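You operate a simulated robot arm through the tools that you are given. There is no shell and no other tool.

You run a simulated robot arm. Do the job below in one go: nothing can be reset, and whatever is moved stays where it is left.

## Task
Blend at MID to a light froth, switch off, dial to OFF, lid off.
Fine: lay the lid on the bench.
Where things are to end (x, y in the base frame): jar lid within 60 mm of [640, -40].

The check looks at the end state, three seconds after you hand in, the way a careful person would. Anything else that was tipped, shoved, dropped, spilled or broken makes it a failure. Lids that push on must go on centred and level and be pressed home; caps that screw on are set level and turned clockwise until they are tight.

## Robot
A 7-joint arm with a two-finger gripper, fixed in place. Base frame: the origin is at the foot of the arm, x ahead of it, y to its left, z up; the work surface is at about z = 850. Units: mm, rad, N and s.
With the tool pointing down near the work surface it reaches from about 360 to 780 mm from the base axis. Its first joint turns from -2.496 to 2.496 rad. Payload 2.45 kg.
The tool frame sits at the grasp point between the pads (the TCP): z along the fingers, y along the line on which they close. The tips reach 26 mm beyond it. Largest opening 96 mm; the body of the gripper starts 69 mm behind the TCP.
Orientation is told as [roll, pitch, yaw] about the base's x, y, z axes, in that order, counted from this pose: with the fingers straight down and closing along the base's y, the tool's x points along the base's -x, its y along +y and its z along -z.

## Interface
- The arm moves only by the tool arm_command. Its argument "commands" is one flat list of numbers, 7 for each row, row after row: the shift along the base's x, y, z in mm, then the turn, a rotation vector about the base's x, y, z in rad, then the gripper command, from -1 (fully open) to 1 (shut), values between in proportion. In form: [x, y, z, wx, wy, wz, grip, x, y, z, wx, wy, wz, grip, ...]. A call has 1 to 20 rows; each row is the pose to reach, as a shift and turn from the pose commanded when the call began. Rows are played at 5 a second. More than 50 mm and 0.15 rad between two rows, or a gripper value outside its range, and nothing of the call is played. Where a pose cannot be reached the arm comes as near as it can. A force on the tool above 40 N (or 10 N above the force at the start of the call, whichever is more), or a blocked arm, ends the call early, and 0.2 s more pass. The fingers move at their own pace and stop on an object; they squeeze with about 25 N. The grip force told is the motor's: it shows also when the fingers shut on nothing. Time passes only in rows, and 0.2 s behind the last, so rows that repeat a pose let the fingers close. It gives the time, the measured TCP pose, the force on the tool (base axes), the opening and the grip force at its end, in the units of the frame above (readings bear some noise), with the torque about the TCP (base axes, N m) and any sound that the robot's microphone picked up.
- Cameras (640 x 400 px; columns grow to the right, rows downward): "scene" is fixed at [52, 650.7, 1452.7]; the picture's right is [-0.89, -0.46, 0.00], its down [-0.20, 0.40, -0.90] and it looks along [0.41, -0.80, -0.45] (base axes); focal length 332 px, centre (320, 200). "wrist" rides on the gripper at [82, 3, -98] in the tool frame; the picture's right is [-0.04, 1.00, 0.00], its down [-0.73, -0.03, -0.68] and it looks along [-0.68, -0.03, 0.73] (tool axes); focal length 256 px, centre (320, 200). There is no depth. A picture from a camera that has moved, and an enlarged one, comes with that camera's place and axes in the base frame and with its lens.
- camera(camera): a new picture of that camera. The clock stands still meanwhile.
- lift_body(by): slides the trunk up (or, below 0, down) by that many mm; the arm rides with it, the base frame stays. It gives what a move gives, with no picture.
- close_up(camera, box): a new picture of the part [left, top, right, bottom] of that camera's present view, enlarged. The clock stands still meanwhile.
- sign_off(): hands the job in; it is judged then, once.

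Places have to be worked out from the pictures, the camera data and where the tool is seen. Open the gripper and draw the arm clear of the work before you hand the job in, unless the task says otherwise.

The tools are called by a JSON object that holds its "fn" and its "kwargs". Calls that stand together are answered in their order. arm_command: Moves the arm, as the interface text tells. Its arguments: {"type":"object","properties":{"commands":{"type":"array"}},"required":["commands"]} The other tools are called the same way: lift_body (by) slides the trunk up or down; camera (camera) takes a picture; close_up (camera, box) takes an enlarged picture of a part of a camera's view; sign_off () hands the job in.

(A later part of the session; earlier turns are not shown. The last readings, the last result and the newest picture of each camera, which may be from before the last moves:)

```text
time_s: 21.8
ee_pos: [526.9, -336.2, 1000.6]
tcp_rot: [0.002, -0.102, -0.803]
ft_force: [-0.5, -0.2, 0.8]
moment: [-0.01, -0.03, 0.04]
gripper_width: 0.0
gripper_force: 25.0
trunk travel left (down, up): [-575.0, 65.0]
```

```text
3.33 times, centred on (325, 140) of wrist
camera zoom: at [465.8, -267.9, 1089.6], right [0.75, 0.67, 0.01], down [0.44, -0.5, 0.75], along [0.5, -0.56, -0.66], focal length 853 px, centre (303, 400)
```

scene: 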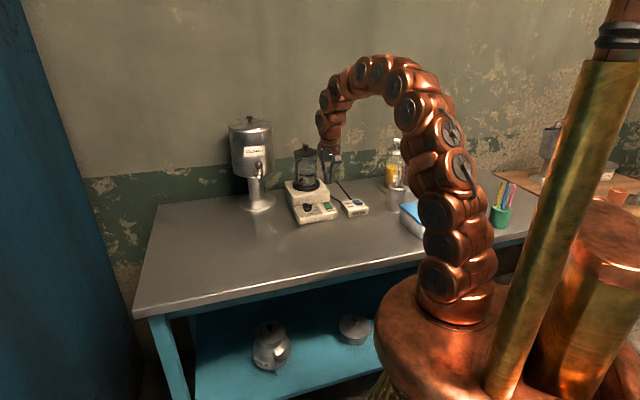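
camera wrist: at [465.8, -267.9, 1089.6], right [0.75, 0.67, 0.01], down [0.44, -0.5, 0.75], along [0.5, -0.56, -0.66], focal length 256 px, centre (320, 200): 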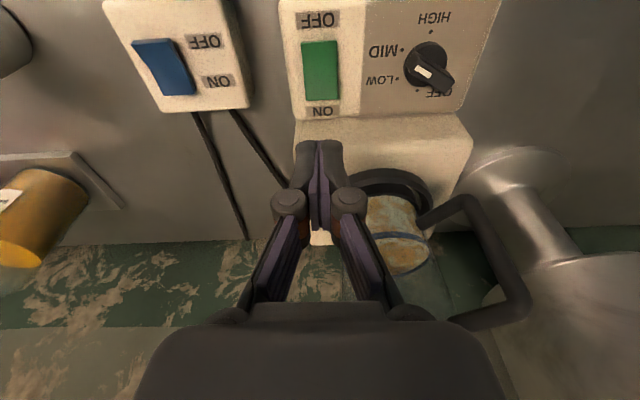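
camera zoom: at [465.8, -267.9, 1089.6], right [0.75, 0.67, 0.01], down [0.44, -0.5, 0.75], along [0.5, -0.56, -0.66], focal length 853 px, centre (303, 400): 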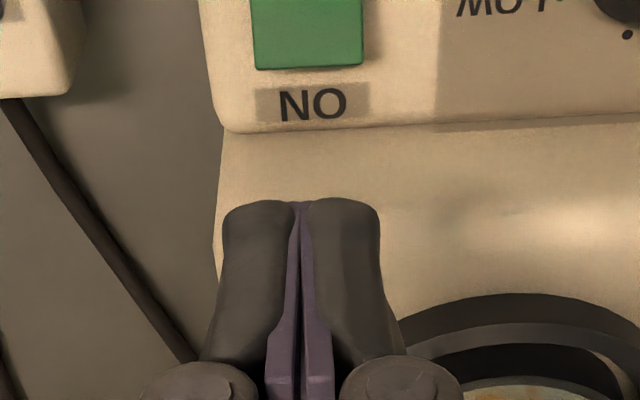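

Laterally the closed tips line up with the rocker's ON end. I'm descending to press the ON end in small steps (contact expected near TCP z≈923, pressed home near 915).

{"fn": "arm_command", "kwargs": {"commands": [0, 0, -40, 0, 0, 0, 1, 0, 0, -70, 0, 0, 0, 1, 0, 0, -76, 0, 0, 0, 1, 0, 0, -79, 0, 0, 0, 1, 0, 0, -81, 0, 0, 0, 1, 0, 0, -83, 0, 0, 0, 1, 0, 0, -85, 0, 0, 0, 1]}}

{"fn": "close_up", "kwargs": {"camera": "wrist", "box": [220, 40, 420, 200]}}

{"fn": "close_up", "kwargs": {"camera": "scene", "box": [280, 140, 350, 230]}}

```text
time_s: 23.4
ee_pos: [529.2, -335.8, 920.1]
tcp_rot: [0.002, -0.112, -0.805]
ft_force: [-4.3, 2.9, 18.6]
moment: [0.17, 0.27, 0.02]
gripper_width: 6.3
gripper_force: 27.8
trunk travel left (down, up): [-575.0, 65.0]
stopped in row 7: the force on the tool passed its limit at 43 N (the readings are from after the stop); the commanded pose is now the measured one
```

```text
2.50 times, centred on (320, 120) of wrist
camera zoom: at [466.2, -267.3, 1008.4], right [0.75, 0.66, 0.01], down [0.43, -0.49, 0.76], along [0.51, -0.56, -0.65], focal length 640 px, centre (320, 400)
```

zoom: 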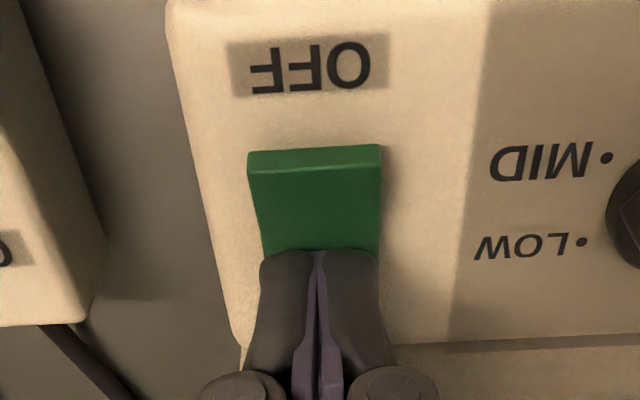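

```text
4.44 times, centred on (315, 185) of scene
camera zoom: at [52.0, 650.7, 1452.7], right [-0.89, -0.46, 0.0], down [-0.2, 0.4, -0.9], along [0.41, -0.8, -0.45], focal length 1478 px, centre (342, 267)
```

zoom: 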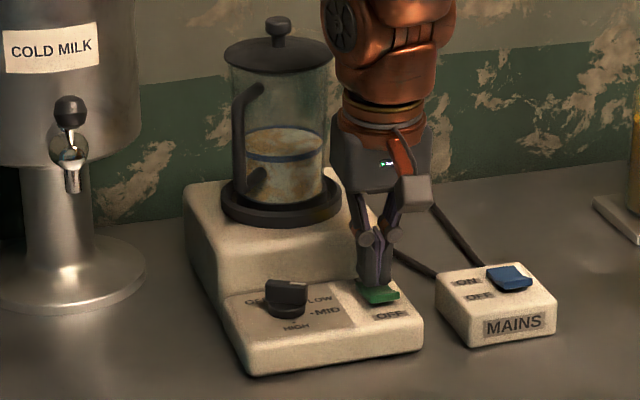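

The press stopped at 43 N and the OFF end now looks raised, but no sound was reported. I'm lifting slightly to see whether the rocker has flipped and stayed.

{"fn": "arm_command", "kwargs": {"commands": [-1, 0, 15, 0, 0, 0, 1, -2, 1, 30, 0, 0, 0, 1]}}

{"fn": "close_up", "kwargs": {"camera": "wrist", "box": [220, 20, 420, 180]}}

{"fn": "close_up", "kwargs": {"camera": "scene", "box": [270, 135, 350, 225]}}

{"fn": "close_up", "kwargs": {"camera": "scene", "box": [320, 190, 345, 220]}}

```text
time_s: 24.0
ee_pos: [526.9, -335.2, 947.6]
tcp_rot: [0.004, -0.108, -0.806]
ft_force: [-0.4, 0.2, 0.4]
moment: [-0.02, 0.04, 0.0]
gripper_width: 0.0
gripper_force: 28.3
trunk travel left (down, up): [-575.0, 65.0]
```

```text
2.50 times, centred on (320, 100) of wrist
camera zoom: at [464.7, -266.3, 1036.4], right [0.75, 0.66, 0.01], down [0.43, -0.5, 0.75], along [0.5, -0.56, -0.66], focal length 640 px, centre (320, 450)
```

zoom: 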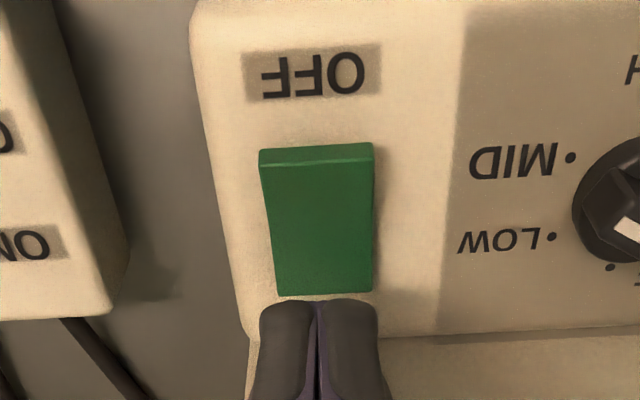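

```text
4.44 times, centred on (310, 180) of scene
camera zoom: at [52.0, 650.7, 1452.7], right [-0.89, -0.46, 0.0], down [-0.2, 0.4, -0.9], along [0.41, -0.8, -0.45], focal length 1478 px, centre (364, 289)
```

zoom: 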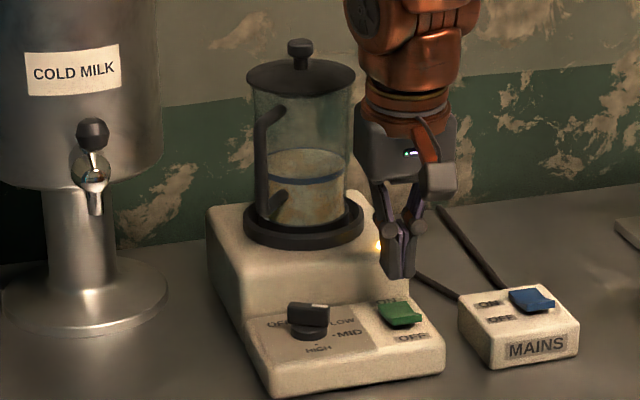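

```text
13.33 times, centred on (332, 205) of scene
camera zoom: at [52.0, 650.7, 1452.7], right [-0.89, -0.46, 0.0], down [-0.2, 0.4, -0.9], along [0.41, -0.8, -0.45], focal length 4433 px, centre (153, 133)
```

zoom: 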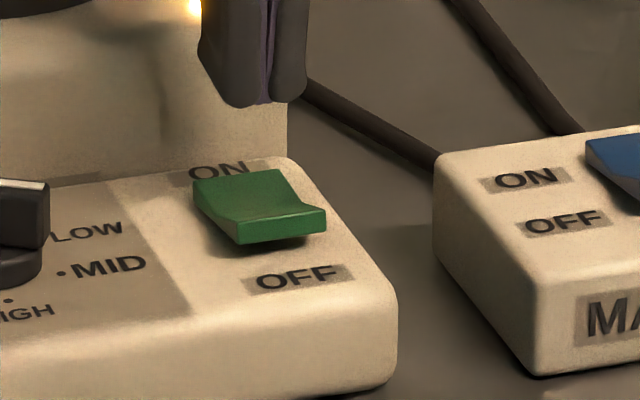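

The rocker is now ON: its OFF end is up, a yellow lamp glows and the contents are blending. The clock is stopped, so I'll inspect the jar before letting time run.

{"fn": "close_up", "kwargs": {"camera": "scene", "box": [295, 155, 325, 195]}}

{"fn": "close_up", "kwargs": {"camera": "scene", "box": [290, 140, 330, 195]}}

{"fn": "camera", "kwargs": {"camera": "wrist"}}

```text
10.00 times, centred on (310, 175) of scene
camera zoom: at [52.0, 650.7, 1452.7], right [-0.89, -0.46, 0.0], down [-0.2, 0.4, -0.9], along [0.41, -0.8, -0.45], focal length 3325 px, centre (420, 450)
```

zoom: 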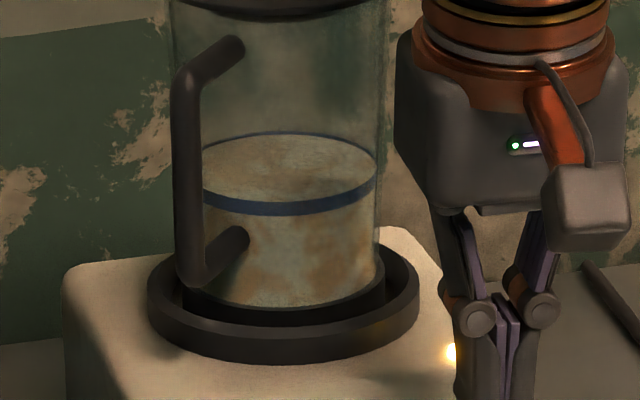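

```text
7.27 times, centred on (310, 168) of scene
camera zoom: at [52.0, 650.7, 1452.7], right [-0.89, -0.46, 0.0], down [-0.2, 0.4, -0.9], along [0.41, -0.8, -0.45], focal length 2418 px, centre (393, 436)
```

zoom: 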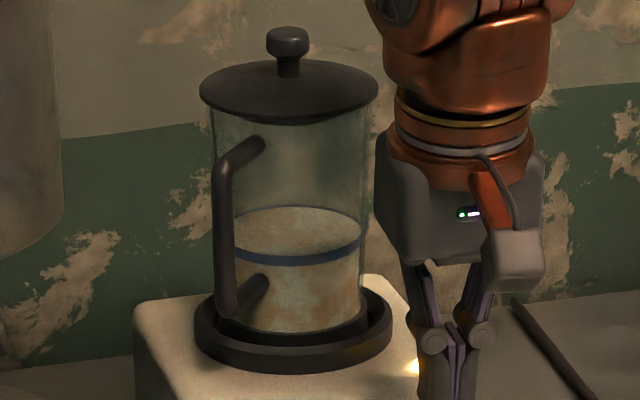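

```text
taken
camera wrist: at [464.7, -266.3, 1036.4], right [0.75, 0.66, 0.01], down [0.43, -0.5, 0.75], along [0.5, -0.56, -0.66], focal length 256 px, centre (320, 200)
```

wrist: 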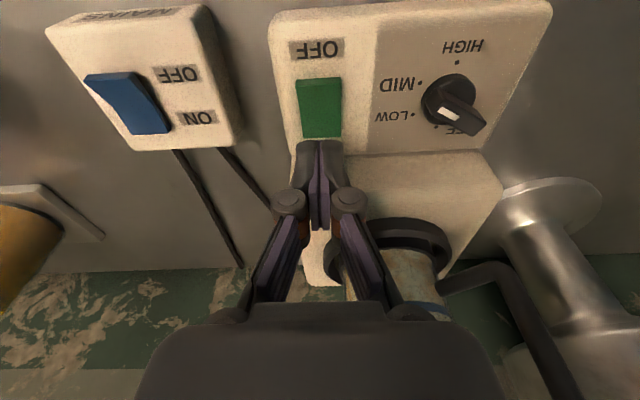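

Patches are fading toward a uniform mix, with no froth layer yet. I'm moving to hover just above the OFF end so I can stop it promptly, then I'll look again.

{"fn": "arm_command", "kwargs": {"commands": [-9, 9, -1, 0, 0, 0, 1, -18.6, 18.9, -3, 0, 0, 0, 1]}}

{"fn": "close_up", "kwargs": {"camera": "scene", "box": [295, 155, 325, 195]}}

{"fn": "close_up", "kwargs": {"camera": "wrist", "box": [220, 20, 420, 180]}}

```text
time_s: 24.6
ee_pos: [508.9, -314.6, 944.0]
tcp_rot: [0.003, -0.107, -0.807]
ft_force: [-0.4, -0.6, -0.1]
moment: [0.0, 0.02, -0.01]
gripper_width: 0.1
gripper_force: 28.2
trunk travel left (down, up): [-575.0, 65.0]
```

```text
10.00 times, centred on (310, 175) of scene
camera zoom: at [52.0, 650.7, 1452.7], right [-0.89, -0.46, 0.0], down [-0.2, 0.4, -0.9], along [0.41, -0.8, -0.45], focal length 3325 px, centre (420, 450)
```

zoom: 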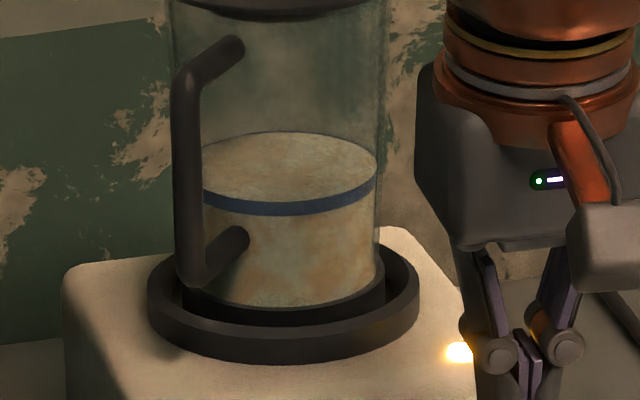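

```text
2.50 times, centred on (320, 100) of wrist
camera zoom: at [446.8, -247.2, 1033.5], right [0.75, 0.66, 0.01], down [0.43, -0.49, 0.75], along [0.5, -0.56, -0.66], focal length 640 px, centre (320, 450)
```

zoom: 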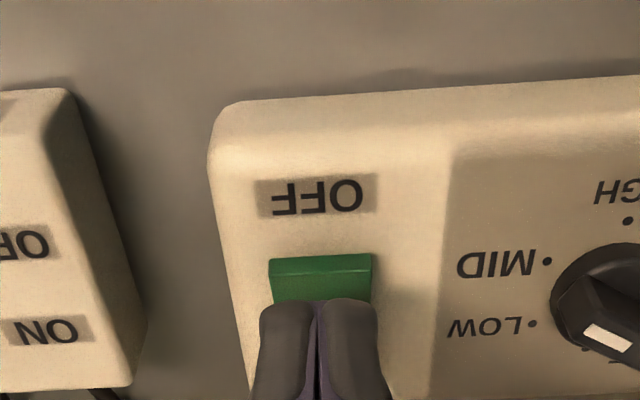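

The surface is becoming lighter and has just risen over the ring's far edge. I'm holding position for about a second, then checking again.

{"fn": "arm_command", "kwargs": {"commands": [0, 0, 0, 0, 0, 0, 1, 0, 0, 0, 0, 0, 0, 1, 0, 0, 0, 0, 0, 0, 1, 0, 0, 0, 0, 0, 0, 1]}}

{"fn": "close_up", "kwargs": {"camera": "scene", "box": [295, 155, 325, 195]}}

```text
time_s: 25.6
ee_pos: [508.8, -316.3, 944.7]
tcp_rot: [0.003, -0.106, -0.804]
ft_force: [0.3, 0.5, 0.2]
moment: [0.01, -0.02, -0.03]
gripper_width: 0.0
gripper_force: 28.8
trunk travel left (down, up): [-575.0, 65.0]
```

```text
10.00 times, centred on (310, 175) of scene
camera zoom: at [52.0, 650.7, 1452.7], right [-0.89, -0.46, 0.0], down [-0.2, 0.4, -0.9], along [0.41, -0.8, -0.45], focal length 3325 px, centre (420, 450)
```

zoom: 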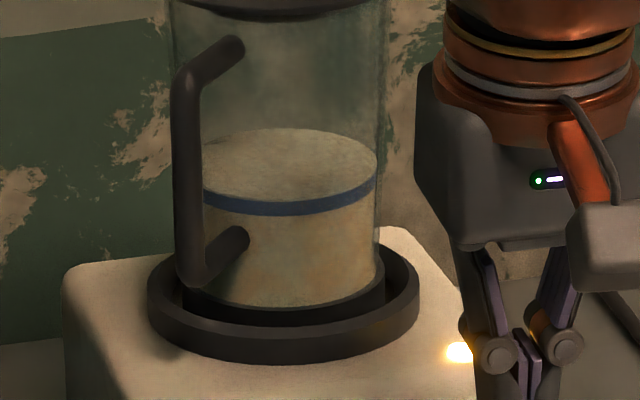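

It's rising slowly and evening out, though some orange streaks remain. I'm waiting another second.

{"fn": "arm_command", "kwargs": {"commands": [0, 0, 0, 0, 0, 0, 1, 0, 0, 0, 0, 0, 0, 1, 0, 0, 0, 0, 0, 0, 1, 0, 0, 0, 0, 0, 0, 1]}}

{"fn": "close_up", "kwargs": {"camera": "scene", "box": [295, 155, 325, 195]}}

{"fn": "close_up", "kwargs": {"camera": "scene", "box": [300, 163, 320, 190]}}

```text
time_s: 26.6
ee_pos: [508.3, -316.0, 945.3]
tcp_rot: [0.004, -0.113, -0.804]
ft_force: [1.2, -0.7, 0.1]
moment: [0.01, 0.02, 0.01]
gripper_width: 0.0
gripper_force: 28.3
trunk travel left (down, up): [-575.0, 65.0]
```

```text
10.00 times, centred on (310, 175) of scene
camera zoom: at [52.0, 650.7, 1452.7], right [-0.89, -0.46, 0.0], down [-0.2, 0.4, -0.9], along [0.41, -0.8, -0.45], focal length 3325 px, centre (420, 450)
```

zoom: 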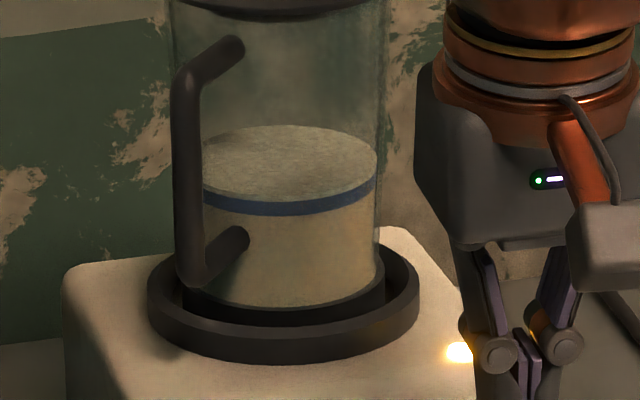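

```text
14.81 times, centred on (310, 176) of scene
camera zoom: at [52.0, 650.7, 1452.7], right [-0.89, -0.46, 0.0], down [-0.2, 0.4, -0.9], along [0.41, -0.8, -0.45], focal length 4925 px, centre (468, 548)
```

zoom: 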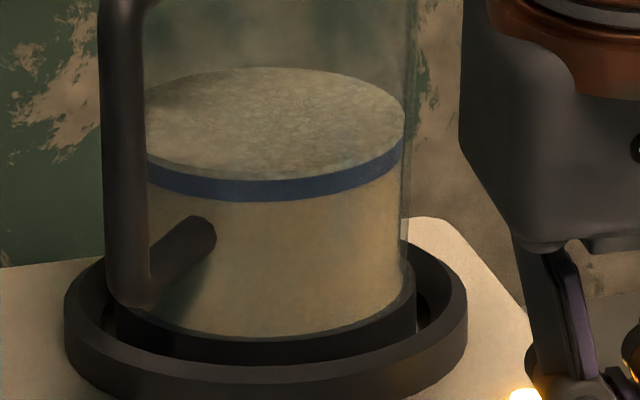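

The mix is now uniform and a fine bubbly texture is just appearing on top — the very start of froth. I'm waiting a bit longer (0.8 s) and re-checking.

{"fn": "arm_command", "kwargs": {"commands": [0, 0, 0, 0, 0, 0, 1, 0, 0, 0, 0, 0, 0, 1, 0, 0, 0, 0, 0, 0, 1]}}

{"fn": "close_up", "kwargs": {"camera": "scene", "box": [295, 155, 325, 195]}}

{"fn": "close_up", "kwargs": {"camera": "scene", "box": [300, 163, 320, 190]}}

```text
time_s: 27.4
ee_pos: [508.5, -315.6, 945.6]
tcp_rot: [0.003, -0.108, -0.803]
ft_force: [-0.1, 0.4, -1.3]
moment: [0.01, -0.01, 0.01]
gripper_width: 0.0
gripper_force: 28.3
trunk travel left (down, up): [-575.0, 65.0]
```

```text
10.00 times, centred on (310, 175) of scene
camera zoom: at [52.0, 650.7, 1452.7], right [-0.89, -0.46, 0.0], down [-0.2, 0.4, -0.9], along [0.41, -0.8, -0.45], focal length 3325 px, centre (420, 450)
```

zoom: 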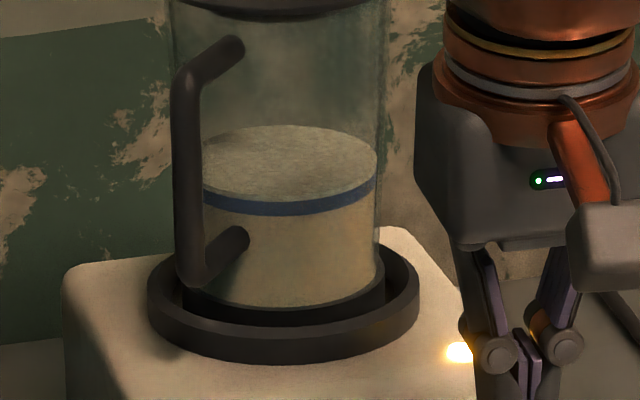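

```text
14.81 times, centred on (310, 176) of scene
camera zoom: at [52.0, 650.7, 1452.7], right [-0.89, -0.46, 0.0], down [-0.2, 0.4, -0.9], along [0.41, -0.8, -0.45], focal length 4925 px, centre (468, 548)
```

zoom: 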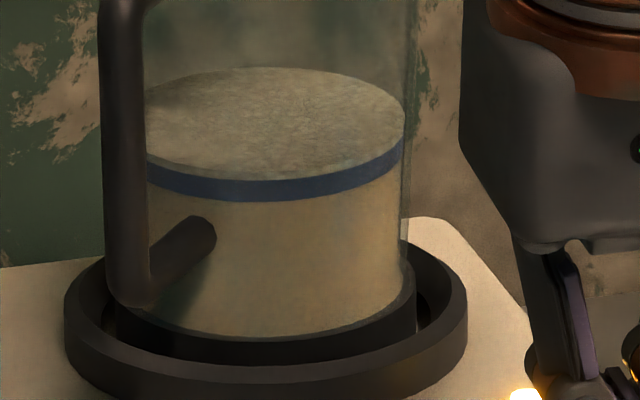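

From 26.6 to 27.4 s nothing changed: evenly mixed, a fine light froth on top slightly above the ring. Over-blending can't be undone, so I'm pressing OFF now.

{"fn": "arm_command", "kwargs": {"commands": [0, 0, -17, 0, 0, 0, 1, 0, 0, -23, 0, 0, 0, 1, 0, 0, -26, 0, 0, 0, 1, 0, 0, -28, 0, 0, 0, 1, 0, 0, -30, 0, 0, 0, 1]}}

{"fn": "close_up", "kwargs": {"camera": "scene", "box": [280, 140, 350, 230]}}

{"fn": "close_up", "kwargs": {"camera": "wrist", "box": [220, 40, 420, 200]}}

```text
time_s: 28.6
ee_pos: [509.3, -315.6, 917.8]
tcp_rot: [0.004, -0.111, -0.807]
ft_force: [-1.7, -1.8, 18.5]
moment: [-0.24, -0.12, 0.0]
gripper_width: 6.0
gripper_force: 29.0
trunk travel left (down, up): [-575.0, 65.0]
```

```text
4.44 times, centred on (315, 185) of scene
camera zoom: at [52.0, 650.7, 1452.7], right [-0.89, -0.46, 0.0], down [-0.2, 0.4, -0.9], along [0.41, -0.8, -0.45], focal length 1478 px, centre (342, 267)
```

zoom: 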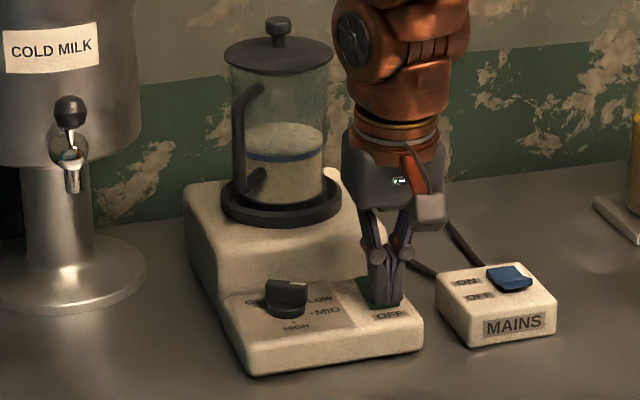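

```text
2.50 times, centred on (320, 120) of wrist
camera zoom: at [446.2, -247.4, 1005.5], right [0.75, 0.66, 0.01], down [0.43, -0.49, 0.76], along [0.51, -0.56, -0.65], focal length 640 px, centre (320, 400)
```

zoom: 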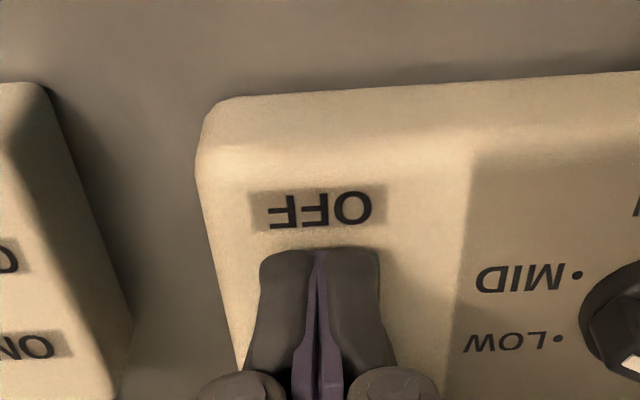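

It's pressed with about 18 N and the lamp looks dark. I'm lifting 35 mm to confirm the rocker state and look at the froth.

{"fn": "arm_command", "kwargs": {"commands": [0, 0, 15, 0, 0, 0, 1, 0, 0, 40, 0, 0, 0, 1, 0, 0, 60, 0, 0, 0, 1]}}

{"fn": "close_up", "kwargs": {"camera": "scene", "box": [295, 155, 325, 195]}}

{"fn": "close_up", "kwargs": {"camera": "scene", "box": [300, 163, 320, 190]}}

{"fn": "close_up", "kwargs": {"camera": "scene", "box": [290, 185, 350, 225]}}

{"fn": "camera", "kwargs": {"camera": "wrist"}}

```text
time_s: 29.4
ee_pos: [507.5, -315.2, 974.3]
tcp_rot: [0.004, -0.108, -0.804]
ft_force: [0.1, -0.4, -0.1]
moment: [0.04, 0.0, -0.01]
gripper_width: 0.0
gripper_force: 28.0
trunk travel left (down, up): [-575.0, 65.0]
```

```text
10.00 times, centred on (310, 175) of scene
camera zoom: at [52.0, 650.7, 1452.7], right [-0.89, -0.46, 0.0], down [-0.2, 0.4, -0.9], along [0.41, -0.8, -0.45], focal length 3325 px, centre (420, 450)
```

zoom: 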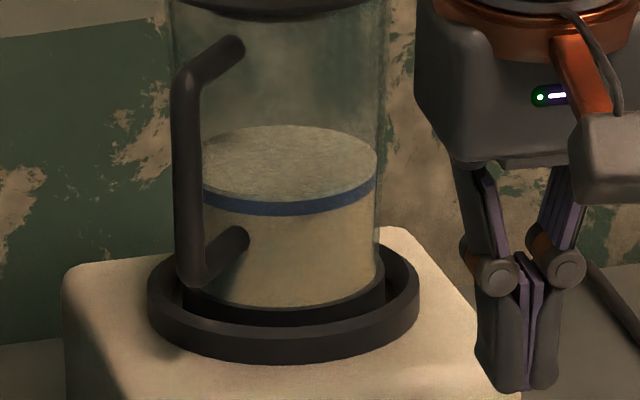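

```text
14.81 times, centred on (310, 176) of scene
camera zoom: at [52.0, 650.7, 1452.7], right [-0.89, -0.46, 0.0], down [-0.2, 0.4, -0.9], along [0.41, -0.8, -0.45], focal length 4925 px, centre (468, 548)
```

zoom: 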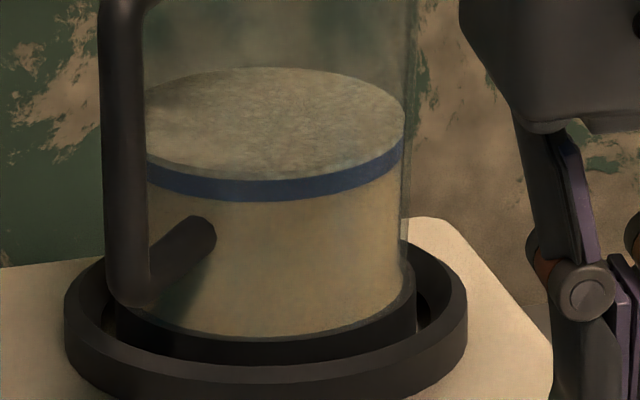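

```text
10.00 times, centred on (320, 205) of scene
camera zoom: at [52.0, 650.7, 1452.7], right [-0.89, -0.46, 0.0], down [-0.2, 0.4, -0.9], along [0.41, -0.8, -0.45], focal length 3325 px, centre (320, 150)
```

zoom: 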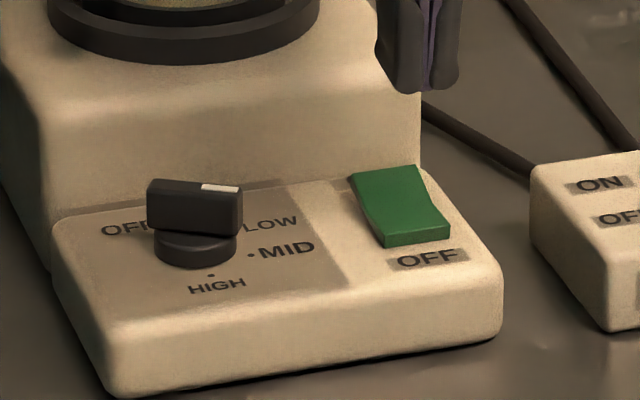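

```text
taken
camera wrist: at [447.0, -247.7, 1063.0], right [0.75, 0.66, 0.01], down [0.43, -0.5, 0.75], along [0.5, -0.56, -0.66], focal length 256 px, centre (320, 200)
```

wrist: 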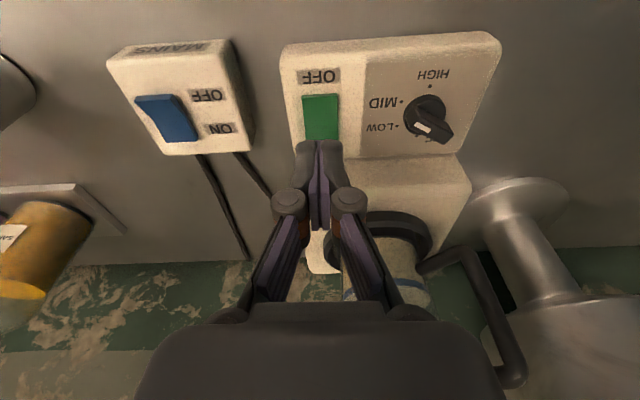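

The switch is OFF, lamp out. I'll look closely at the froth from the wrist camera and the scene before committing to turning the dial back.

{"fn": "close_up", "kwargs": {"camera": "scene", "box": [302, 164, 320, 178]}}

{"fn": "close_up", "kwargs": {"camera": "wrist", "box": [340, 200, 470, 310]}}

```text
16.00 times, centred on (311, 171) of scene
camera zoom: at [52.0, 650.7, 1452.7], right [-0.89, -0.46, 0.0], down [-0.2, 0.4, -0.9], along [0.41, -0.8, -0.45], focal length 5319 px, centre (464, 664)
```

zoom: 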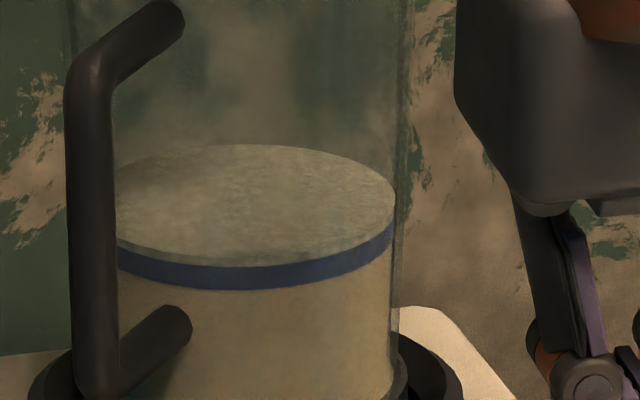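

```text
3.64 times, centred on (405, 255) of wrist
camera zoom: at [447.0, -247.7, 1063.0], right [0.75, 0.66, 0.01], down [0.43, -0.5, 0.75], along [0.5, -0.56, -0.66], focal length 931 px, centre (11, 0)
```

zoom: 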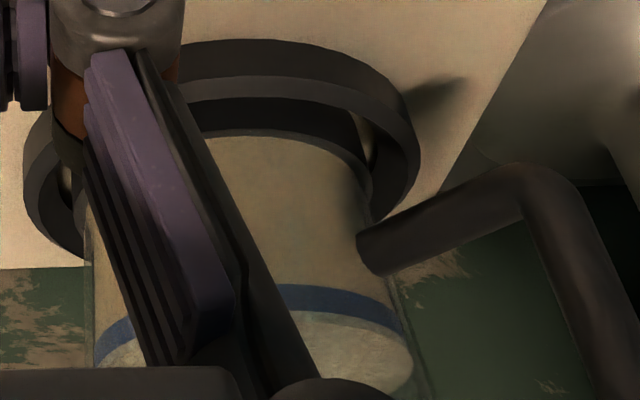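

A thin pale froth layer sits over an evenly mixed drink, which I judge a light froth, and it had stopped changing. Now I'll turn the dial back: raise, rotate to yaw -166° (same tilt), and return above the knob with fingers open.

{"fn": "arm_command", "kwargs": {"commands": [2, 1, 22, 0.0112, -0.0116, -0.1487, 0.3, 7, 4, 22, 0.0224, -0.0232, -0.2974, 0.3, 12, 8, 22, 0.0337, -0.0349, -0.4461, 0.3, 17, 12, 22, 0.0449, -0.0465, -0.5948, 0.3, 22, 15, 22, 0.0561, -0.0581, -0.7435, 0.3, 27, 19, 22, 0.0673, -0.0697, -0.8922, 0.3, 33, 23, 22, 0.0785, -0.0813, -1.0409, 0.3, 38, 26, 22, 0.0898, -0.093, -1.1896, 0.3, 43, 30, 22, 0.101, -0.1046, -1.3383, 0.3, 48, 33, 22, 0.1122, -0.1162, -1.487, 0.3, 53, 37, 22, 0.1234, -0.1278, -1.6357, 0.3, 58, 40, 22, 0.1346, -0.1394, -1.7844, 0.3, 63, 43, 22, 0.1459, -0.1511, -1.9331, 0.3, 66.2, 45.4, 22, 0.1571, -0.1627, -2.0818, 0.3, 66.2, 45.4, 22, 0.1571, -0.1627, -2.0818, 0.3]}}

{"fn": "close_up", "kwargs": {"camera": "wrist", "box": [220, 20, 440, 200]}}

{"fn": "camera", "kwargs": {"camera": "wrist"}}

```text
time_s: 32.6
ee_pos: [574.2, -270.6, 996.7]
tcp_rot: [0.095, 0.053, -2.9]
ft_force: [-0.2, 1.0, -0.4]
moment: [0.02, -0.01, 0.01]
gripper_width: 33.3
gripper_force: 0.0
trunk travel left (down, up): [-575.0, 65.0]
```

```text
2.22 times, centred on (330, 110) of wrist
camera zoom: at [646.3, -246.3, 1099.5], right [0.2, -0.98, 0.09], down [-0.77, -0.09, 0.63], along [-0.61, -0.2, -0.77], focal length 569 px, centre (298, 400)
```

zoom: 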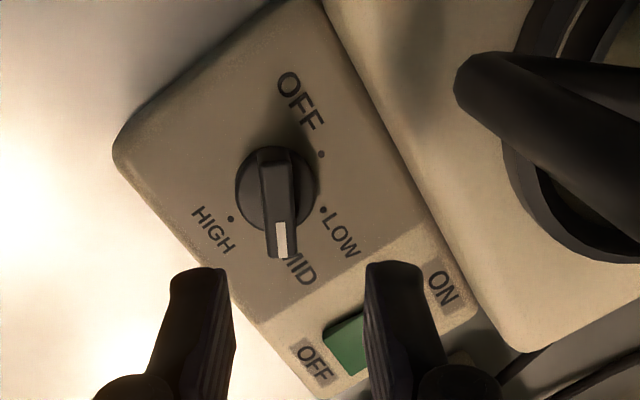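

```text
taken
camera wrist: at [646.3, -246.3, 1099.5], right [0.2, -0.98, 0.09], down [-0.77, -0.09, 0.63], along [-0.61, -0.2, -0.77], focal length 256 px, centre (320, 200)
```

wrist: 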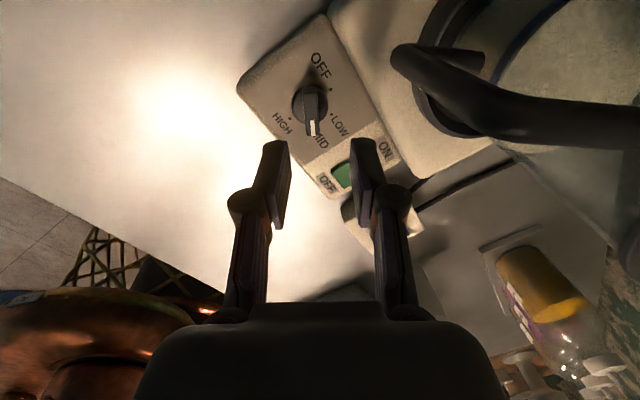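

The pose repeats the release pose within a millimetre, and the knob still points to MID. I'm descending 72 mm and closing on the ridge.

{"fn": "arm_command", "kwargs": {"commands": [0.4, 0.3, -30, 0, 0, 0, 0.3, 0.4, 0.3, -55, 0, 0, 0, 0.3, 0.4, 0.3, -67, 0, 0, 0, 0.3, 0.4, 0.3, -72, 0, 0, 0, 0.3, 0.4, 0.3, -72, 0, 0, 0, 1, 0.4, 0.3, -72, 0, 0, 0, 1, 0.4, 0.3, -72, 0, 0, 0, 1, 0.4, 0.3, -72, 0, 0, 0, 1]}}

{"fn": "close_up", "kwargs": {"camera": "wrist", "box": [240, 60, 420, 210]}}

```text
time_s: 34.4
ee_pos: [574.9, -270.8, 924.7]
tcp_rot: [0.098, 0.054, -2.896]
ft_force: [2.6, -0.9, 2.8]
moment: [0.38, -0.2, 0.0]
gripper_width: 11.6
gripper_force: 38.2
trunk travel left (down, up): [-575.0, 65.0]
```

```text
2.67 times, centred on (330, 135) of wrist
camera zoom: at [647.2, -245.8, 1027.1], right [0.2, -0.98, 0.1], down [-0.77, -0.09, 0.63], along [-0.61, -0.2, -0.77], focal length 683 px, centre (293, 373)
```

zoom: 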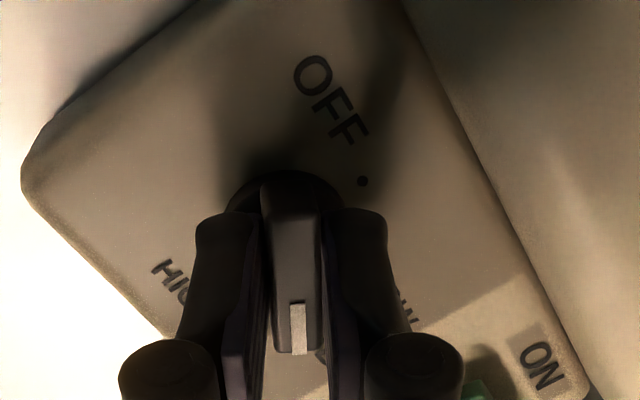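

It's gripped at 11.6 mm. I'm turning counter-clockwise 120° back to OFF in two calls, the first +60°.

{"fn": "arm_command", "kwargs": {"commands": [0, 0, 0, -0.0112, 0.0116, 0.1487, 1, 0, 0, 0, -0.0224, 0.0232, 0.2974, 1, 0, 0, 0, -0.0337, 0.0349, 0.4461, 1, 0, 0, 0, -0.0449, 0.0465, 0.5948, 1, 0, 0, 0, -0.0561, 0.0581, 0.7435, 1, 0, 0, 0, -0.0673, 0.0697, 0.8922, 1, 0, 0, 0, -0.0785, 0.0813, 1.0409, 1]}}

{"fn": "close_up", "kwargs": {"camera": "scene", "box": [280, 140, 350, 230]}}

```text
time_s: 36.0
ee_pos: [575.6, -270.3, 926.2]
tcp_rot: [0.099, -0.056, -1.854]
ft_force: [5.2, -3.9, 5.5]
moment: [1.07, -0.18, -0.01]
gripper_width: 11.2
gripper_force: 38.4
trunk travel left (down, up): [-575.0, 65.0]
```

```text
4.44 times, centred on (315, 185) of scene
camera zoom: at [52.0, 650.7, 1452.7], right [-0.89, -0.46, 0.0], down [-0.2, 0.4, -0.9], along [0.41, -0.8, -0.45], focal length 1478 px, centre (342, 267)
```

zoom: 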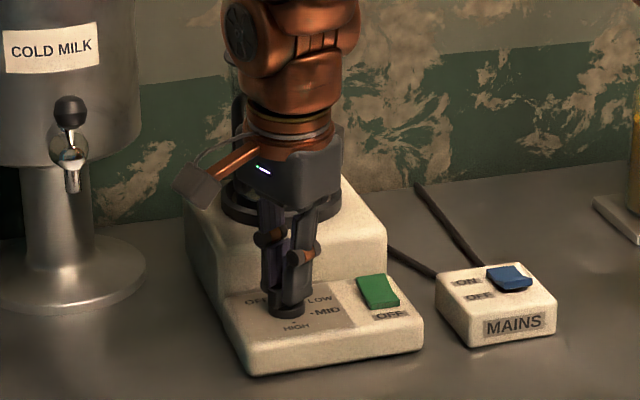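

Forces are low and the jar is undisturbed. Turning the second +60° to OFF.

{"fn": "arm_command", "kwargs": {"commands": [0, 0, 0, -0.0112, 0.0116, 0.1487, 1, 0, 0, 0, -0.0224, 0.0232, 0.2974, 1, 0, 0, 0, -0.0337, 0.0349, 0.4461, 1, 0, 0, 0, -0.0449, 0.0465, 0.5948, 1, 0, 0, 0, -0.0561, 0.0581, 0.7435, 1, 0, 0, 0, -0.0673, 0.0697, 0.8922, 1, 0, 0, 0, -0.0785, 0.0813, 1.0409, 1, 0, 0, 0, -0.0785, 0.0813, 1.0409, 1]}}

{"fn": "close_up", "kwargs": {"camera": "wrist", "box": [240, 60, 420, 210]}}

```text
time_s: 37.8
ee_pos: [574.5, -269.9, 924.8]
tcp_rot: [0.003, -0.108, -0.803]
ft_force: [-2.9, 1.1, 10.1]
moment: [0.25, 0.34, 0.03]
gripper_width: 10.9
gripper_force: 37.8
trunk travel left (down, up): [-575.0, 65.0]
```

```text
2.67 times, centred on (330, 135) of wrist
camera zoom: at [512.3, -202.2, 1014.0], right [0.75, 0.67, 0.01], down [0.43, -0.49, 0.75], along [0.51, -0.56, -0.66], focal length 683 px, centre (293, 373)
```

zoom: 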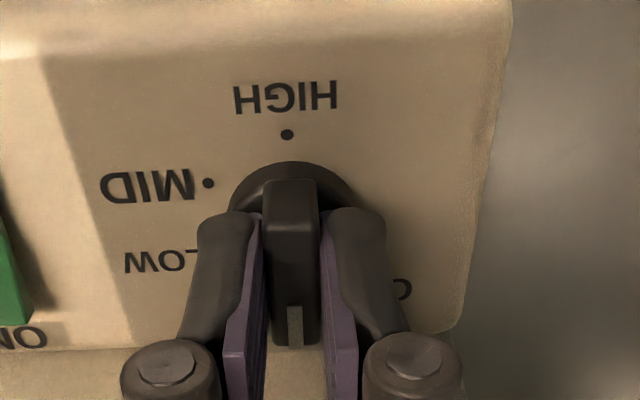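

The knob is back at -46° (OFF). I'm opening and lifting straight up, then checking.

{"fn": "arm_command", "kwargs": {"commands": [0, 0, 0, 0, 0, 0, 0.3, 0, 0, 0, 0, 0, 0, 0.3, 0, 0, 0, 0, 0, 0, 0.3, 0, 0, 20, 0, 0, 0, 0.3, -5, 5, 60, 0, 0, 0, 0.3, -10, 10, 105, 0, 0, 0, 0.3, -10, 10, 105, 0, 0, 0, 0.3]}}

{"fn": "camera", "kwargs": {"camera": "wrist"}}

{"fn": "close_up", "kwargs": {"camera": "wrist", "box": [180, 60, 400, 190]}}

{"fn": "close_up", "kwargs": {"camera": "scene", "box": [290, 185, 350, 225]}}

```text
time_s: 39.4
ee_pos: [563.4, -262.6, 1028.9]
tcp_rot: [0.002, -0.11, -0.806]
ft_force: [-0.9, 0.5, 0.4]
moment: [-0.02, -0.04, 0.03]
gripper_width: 33.4
gripper_force: 0.0
trunk travel left (down, up): [-575.0, 65.0]
```

```text
taken
camera wrist: at [502.5, -193.8, 1118.3], right [0.75, 0.66, 0.01], down [0.43, -0.49, 0.75], along [0.51, -0.56, -0.66], focal length 256 px, centre (320, 200)
```

wrist: 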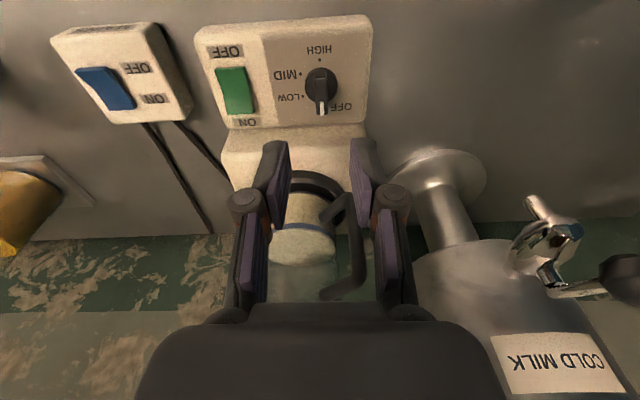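

```text
2.91 times, centred on (290, 125) of wrist
camera zoom: at [502.5, -193.8, 1118.3], right [0.75, 0.66, 0.01], down [0.43, -0.49, 0.75], along [0.51, -0.56, -0.66], focal length 745 px, centre (407, 418)
```

zoom: 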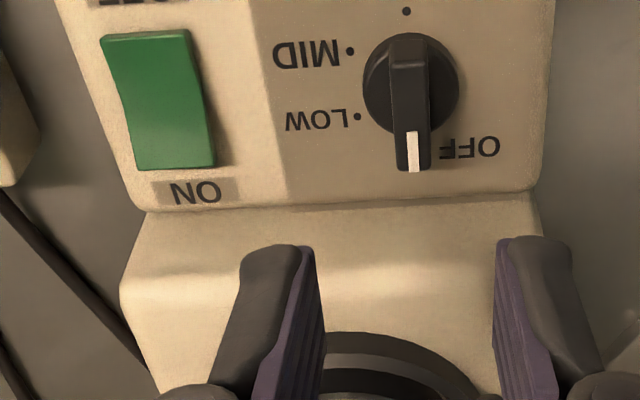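

```text
10.00 times, centred on (320, 205) of scene
camera zoom: at [52.0, 650.7, 1452.7], right [-0.89, -0.46, 0.0], down [-0.2, 0.4, -0.9], along [0.41, -0.8, -0.45], focal length 3325 px, centre (320, 150)
```

zoom: 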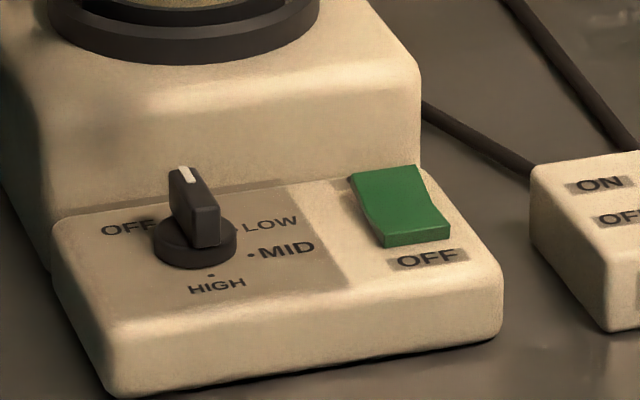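

The dial is on OFF and the switch is off. Now the lid: I'm levelling the tool and rising to look at the lid and its knob from above.

{"fn": "arm_command", "kwargs": {"commands": [0, 0, 35, 0.0786, 0.0755, 0, 0.0, -3, -5, 70, 0.0786, 0.0755, 0, 0.0, -7, -15, 100, 0.0786, 0.0755, 0, 0.0, -11, -27, 125, 0.0786, 0.0755, 0, 0.0, -15, -38, 145, 0.0786, 0.0755, 0, 0.0, -15, -38, 145, 0.0786, 0.0755, 0, 0.0]}}

{"fn": "camera", "kwargs": {"camera": "wrist"}}

{"fn": "close_up", "kwargs": {"camera": "scene", "box": [280, 120, 340, 180]}}

```text
time_s: 40.8
ee_pos: [549.0, -297.3, 1177.9]
tcp_rot: [0.002, -0.001, -0.805]
ft_force: [0.7, 0.7, 0.4]
moment: [0.02, 0.01, 0.0]
gripper_width: 48.0
gripper_force: 0.0
trunk travel left (down, up): [-575.0, 65.0]
```

```text
taken
camera wrist: at [495.2, -236.5, 1275.1], right [0.75, 0.66, 0.0], down [0.48, -0.55, 0.68], along [0.45, -0.51, -0.73], focal length 256 px, centre (320, 200)
```

wrist: 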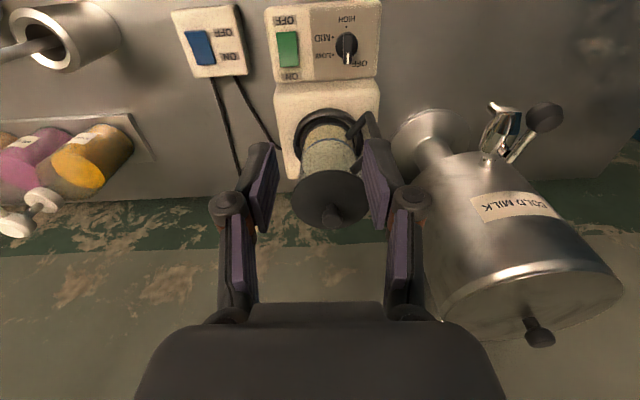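

```text
6.67 times, centred on (310, 150) of scene
camera zoom: at [52.0, 650.7, 1452.7], right [-0.89, -0.46, 0.0], down [-0.2, 0.4, -0.9], along [0.41, -0.8, -0.45], focal length 2216 px, centre (387, 533)
```

zoom: 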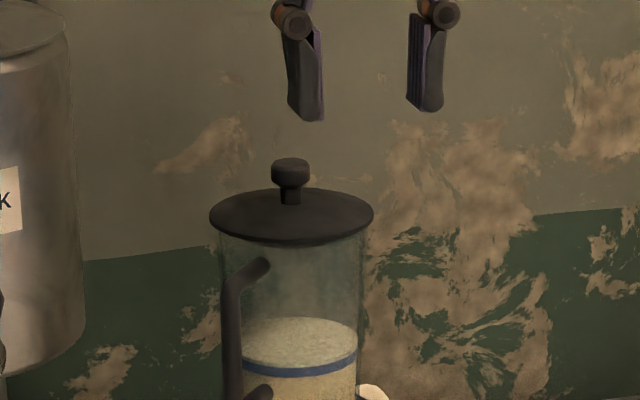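

The lid and knob are visible between the fingers. Zooming in to locate them.

{"fn": "close_up", "kwargs": {"camera": "wrist", "box": [270, 140, 400, 250]}}

{"fn": "close_up", "kwargs": {"camera": "scene", "box": [295, 135, 325, 165]}}

```text
3.64 times, centred on (335, 195) of wrist
camera zoom: at [495.2, -236.5, 1275.1], right [0.75, 0.66, 0.0], down [0.48, -0.55, 0.68], along [0.45, -0.51, -0.73], focal length 931 px, centre (266, 218)
```

zoom: 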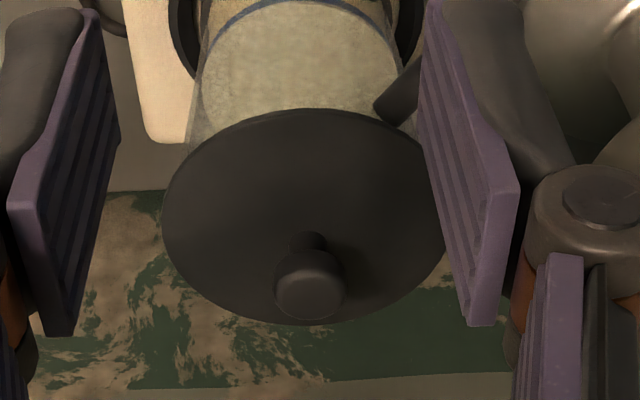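

```text
13.33 times, centred on (310, 150) of scene
camera zoom: at [52.0, 650.7, 1452.7], right [-0.89, -0.46, 0.0], down [-0.2, 0.4, -0.9], along [0.41, -0.8, -0.45], focal length 4433 px, centre (453, 867)
```

zoom: 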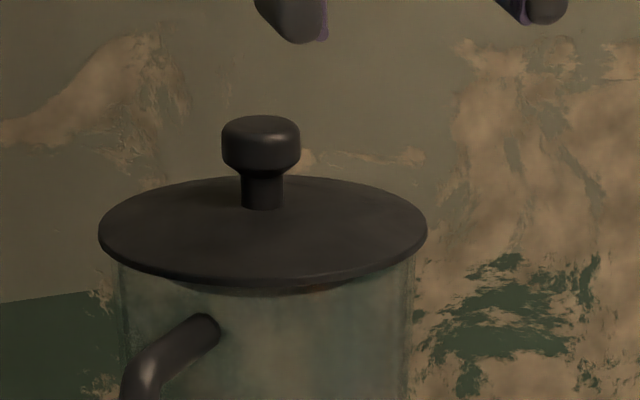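

Both cameras agree: lid centre about (637.7, -378.5), diameter ~91 mm, lid top ≈1066, knob cap ø22 with its top at ≈1092. I'm moving to hover above the knob with fingers open to 48 mm.

{"fn": "arm_command", "kwargs": {"commands": [29, -27, 0, 0, 0, 0, 0.0, 58, -54, -5, 0, 0, 0, 0.0, 87.8, -80.4, -20, 0, 0, 0, 0.0, 87.8, -80.4, -20, 0, 0, 0, 0.0, 87.8, -80.4, -20, 0, 0, 0, 0.0]}}

{"fn": "camera", "kwargs": {"camera": "wrist"}}

{"fn": "close_up", "kwargs": {"camera": "wrist", "box": [240, 80, 400, 200]}}

{"fn": "close_up", "kwargs": {"camera": "scene", "box": [280, 100, 340, 170]}}

```text
time_s: 42.0
ee_pos: [575.8, -322.7, 1161.5]
tcp_rot: [0.003, -0.001, -0.804]
ft_force: [-0.4, 0.8, -0.6]
moment: [-0.01, 0.01, -0.03]
gripper_width: 48.1
gripper_force: 0.1
out of reach, approached as far as the arm can: row 1, 2, 3, 4, 5
trunk travel left (down, up): [-575.0, 65.0]
```

```text
taken
camera wrist: at [520.9, -262.2, 1259.7], right [0.75, 0.66, 0.0], down [0.49, -0.55, 0.68], along [0.45, -0.51, -0.73], focal length 256 px, centre (320, 200)
```

wrist: 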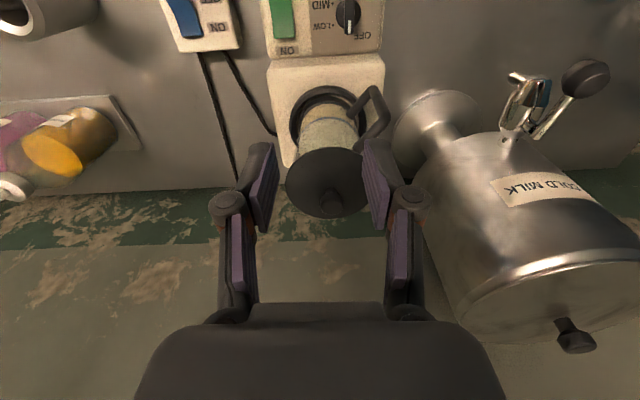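

```text
3.33 times, centred on (320, 140) of wrist
camera zoom: at [520.9, -262.2, 1259.7], right [0.75, 0.66, 0.0], down [0.49, -0.55, 0.68], along [0.45, -0.51, -0.73], focal length 853 px, centre (320, 400)
```

zoom: 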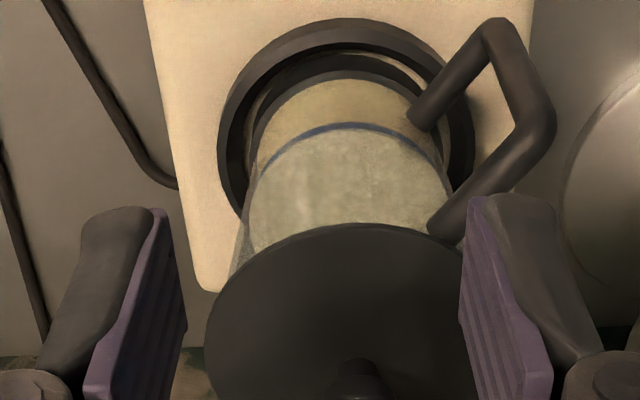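

```text
5.71 times, centred on (310, 135) of scene
camera zoom: at [52.0, 650.7, 1452.7], right [-0.89, -0.46, 0.0], down [-0.2, 0.4, -0.9], along [0.41, -0.8, -0.45], focal length 1900 px, centre (377, 571)
```

zoom: 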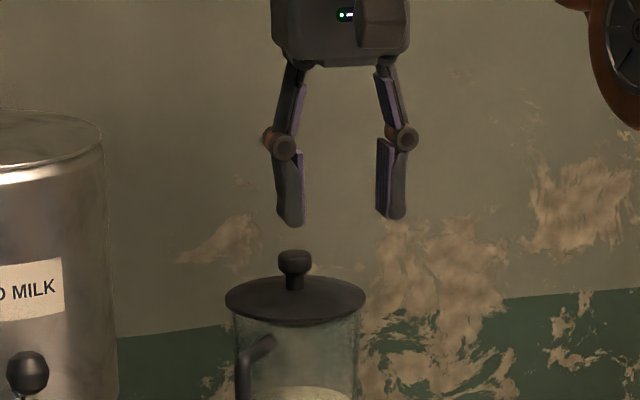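

At this height the arm runs out of reach (about 660 mm radius), while the lid is at 741 mm. I'll raise the trunk fully (65 mm), which gives more reach at lid height, and then approach with the fingers tilted slightly outward.

{"fn": "lift_body", "kwargs": {"by": 65}}

```text
time_s: 43.1
ee_pos: [575.7, -322.7, 1226.4]
tcp_rot: [0.003, -0.001, -0.806]
ft_force: [0.9, -0.1, 0.3]
moment: [-0.03, -0.01, -0.05]
gripper_width: 48.1
gripper_force: 0.0
trunk travel left (down, up): [-640.0, 0.0]
```

The trunk is up. I'll make a modest move back and down with a yaw change to -30.7° (closing axis square to the radial direction), which also tells me which pose the commands count from.

{"fn": "arm_command", "kwargs": {"commands": [-15, 12, -15, 0, 0, 0.135, 0.0, -30, 25, -30, 0, 0, 0.269, 0.0, -30, 25, -30, 0, 0, 0.269, 0.0]}}

```text
time_s: 43.9
ee_pos: [545.2, -298.3, 1197.1]
tcp_rot: [0.003, 0.001, -0.536]
ft_force: [0.6, -0.8, 0.2]
moment: [0.04, 0.01, 0.01]
gripper_width: 48.0
gripper_force: 0.0
trunk travel left (down, up): [-640.0, 0.0]
```

Commands count from the actual pose, good. I'm now tilting 0.25 rad (tips outward) and moving to hover about 50 mm above the knob.

{"fn": "arm_command", "kwargs": {"commands": [15, -13, 0, -0.0638, -0.1075, 0, 0.0, 40, -35, -5, -0.1275, -0.215, 0, 0.0, 65, -57, -20, -0.1275, -0.215, 0, 0.0, 89.5, -79.3, -46, -0.1275, -0.215, 0, 0.0, 89.5, -79.3, -46, -0.1275, -0.215, 0, 0.0, 89.5, -79.3, -46, -0.1275, -0.215, 0, 0.0]}}

{"fn": "camera", "kwargs": {"camera": "wrist"}}

{"fn": "close_up", "kwargs": {"camera": "wrist", "box": [240, 80, 400, 200]}}

{"fn": "close_up", "kwargs": {"camera": "scene", "box": [280, 100, 340, 170]}}

```text
time_s: 45.3
ee_pos: [635.0, -376.4, 1149.1]
tcp_rot: [0.002, -0.251, -0.536]
ft_force: [0.4, -0.7, 0.2]
moment: [0.06, 0.03, 0.02]
gripper_width: 48.1
gripper_force: 0.1
trunk travel left (down, up): [-640.0, 0.0]
```

```text
taken
camera wrist: at [547.7, -322.1, 1223.9], right [0.54, 0.84, 0.01], down [0.45, -0.31, 0.84], along [0.71, -0.45, -0.54], focal length 256 px, centre (320, 200)
```

wrist: 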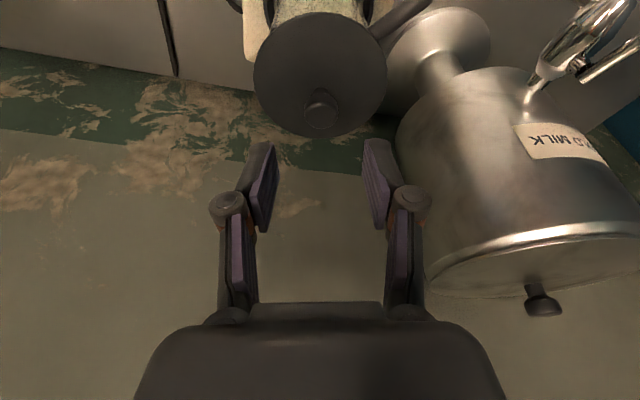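

```text
3.33 times, centred on (320, 140) of wrist
camera zoom: at [547.7, -322.1, 1223.9], right [0.54, 0.84, 0.01], down [0.45, -0.31, 0.84], along [0.71, -0.45, -0.54], focal length 853 px, centre (320, 400)
```

zoom: 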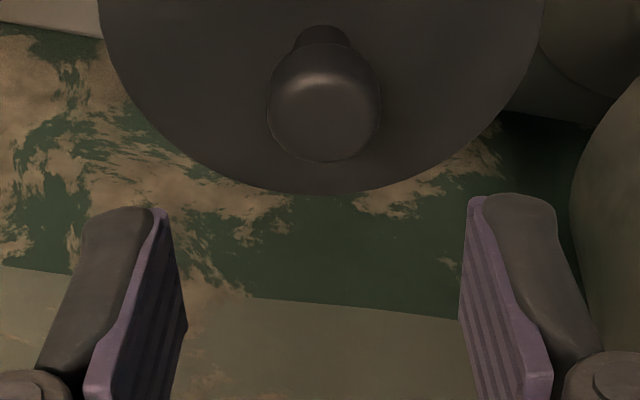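

```text
5.71 times, centred on (310, 135) of scene
camera zoom: at [52.0, 650.7, 1452.7], right [-0.89, -0.46, 0.0], down [-0.2, 0.4, -0.9], along [0.41, -0.8, -0.45], focal length 1900 px, centre (377, 571)
```

zoom: 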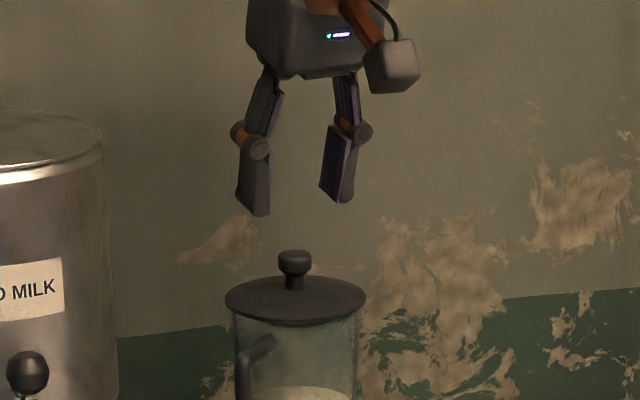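

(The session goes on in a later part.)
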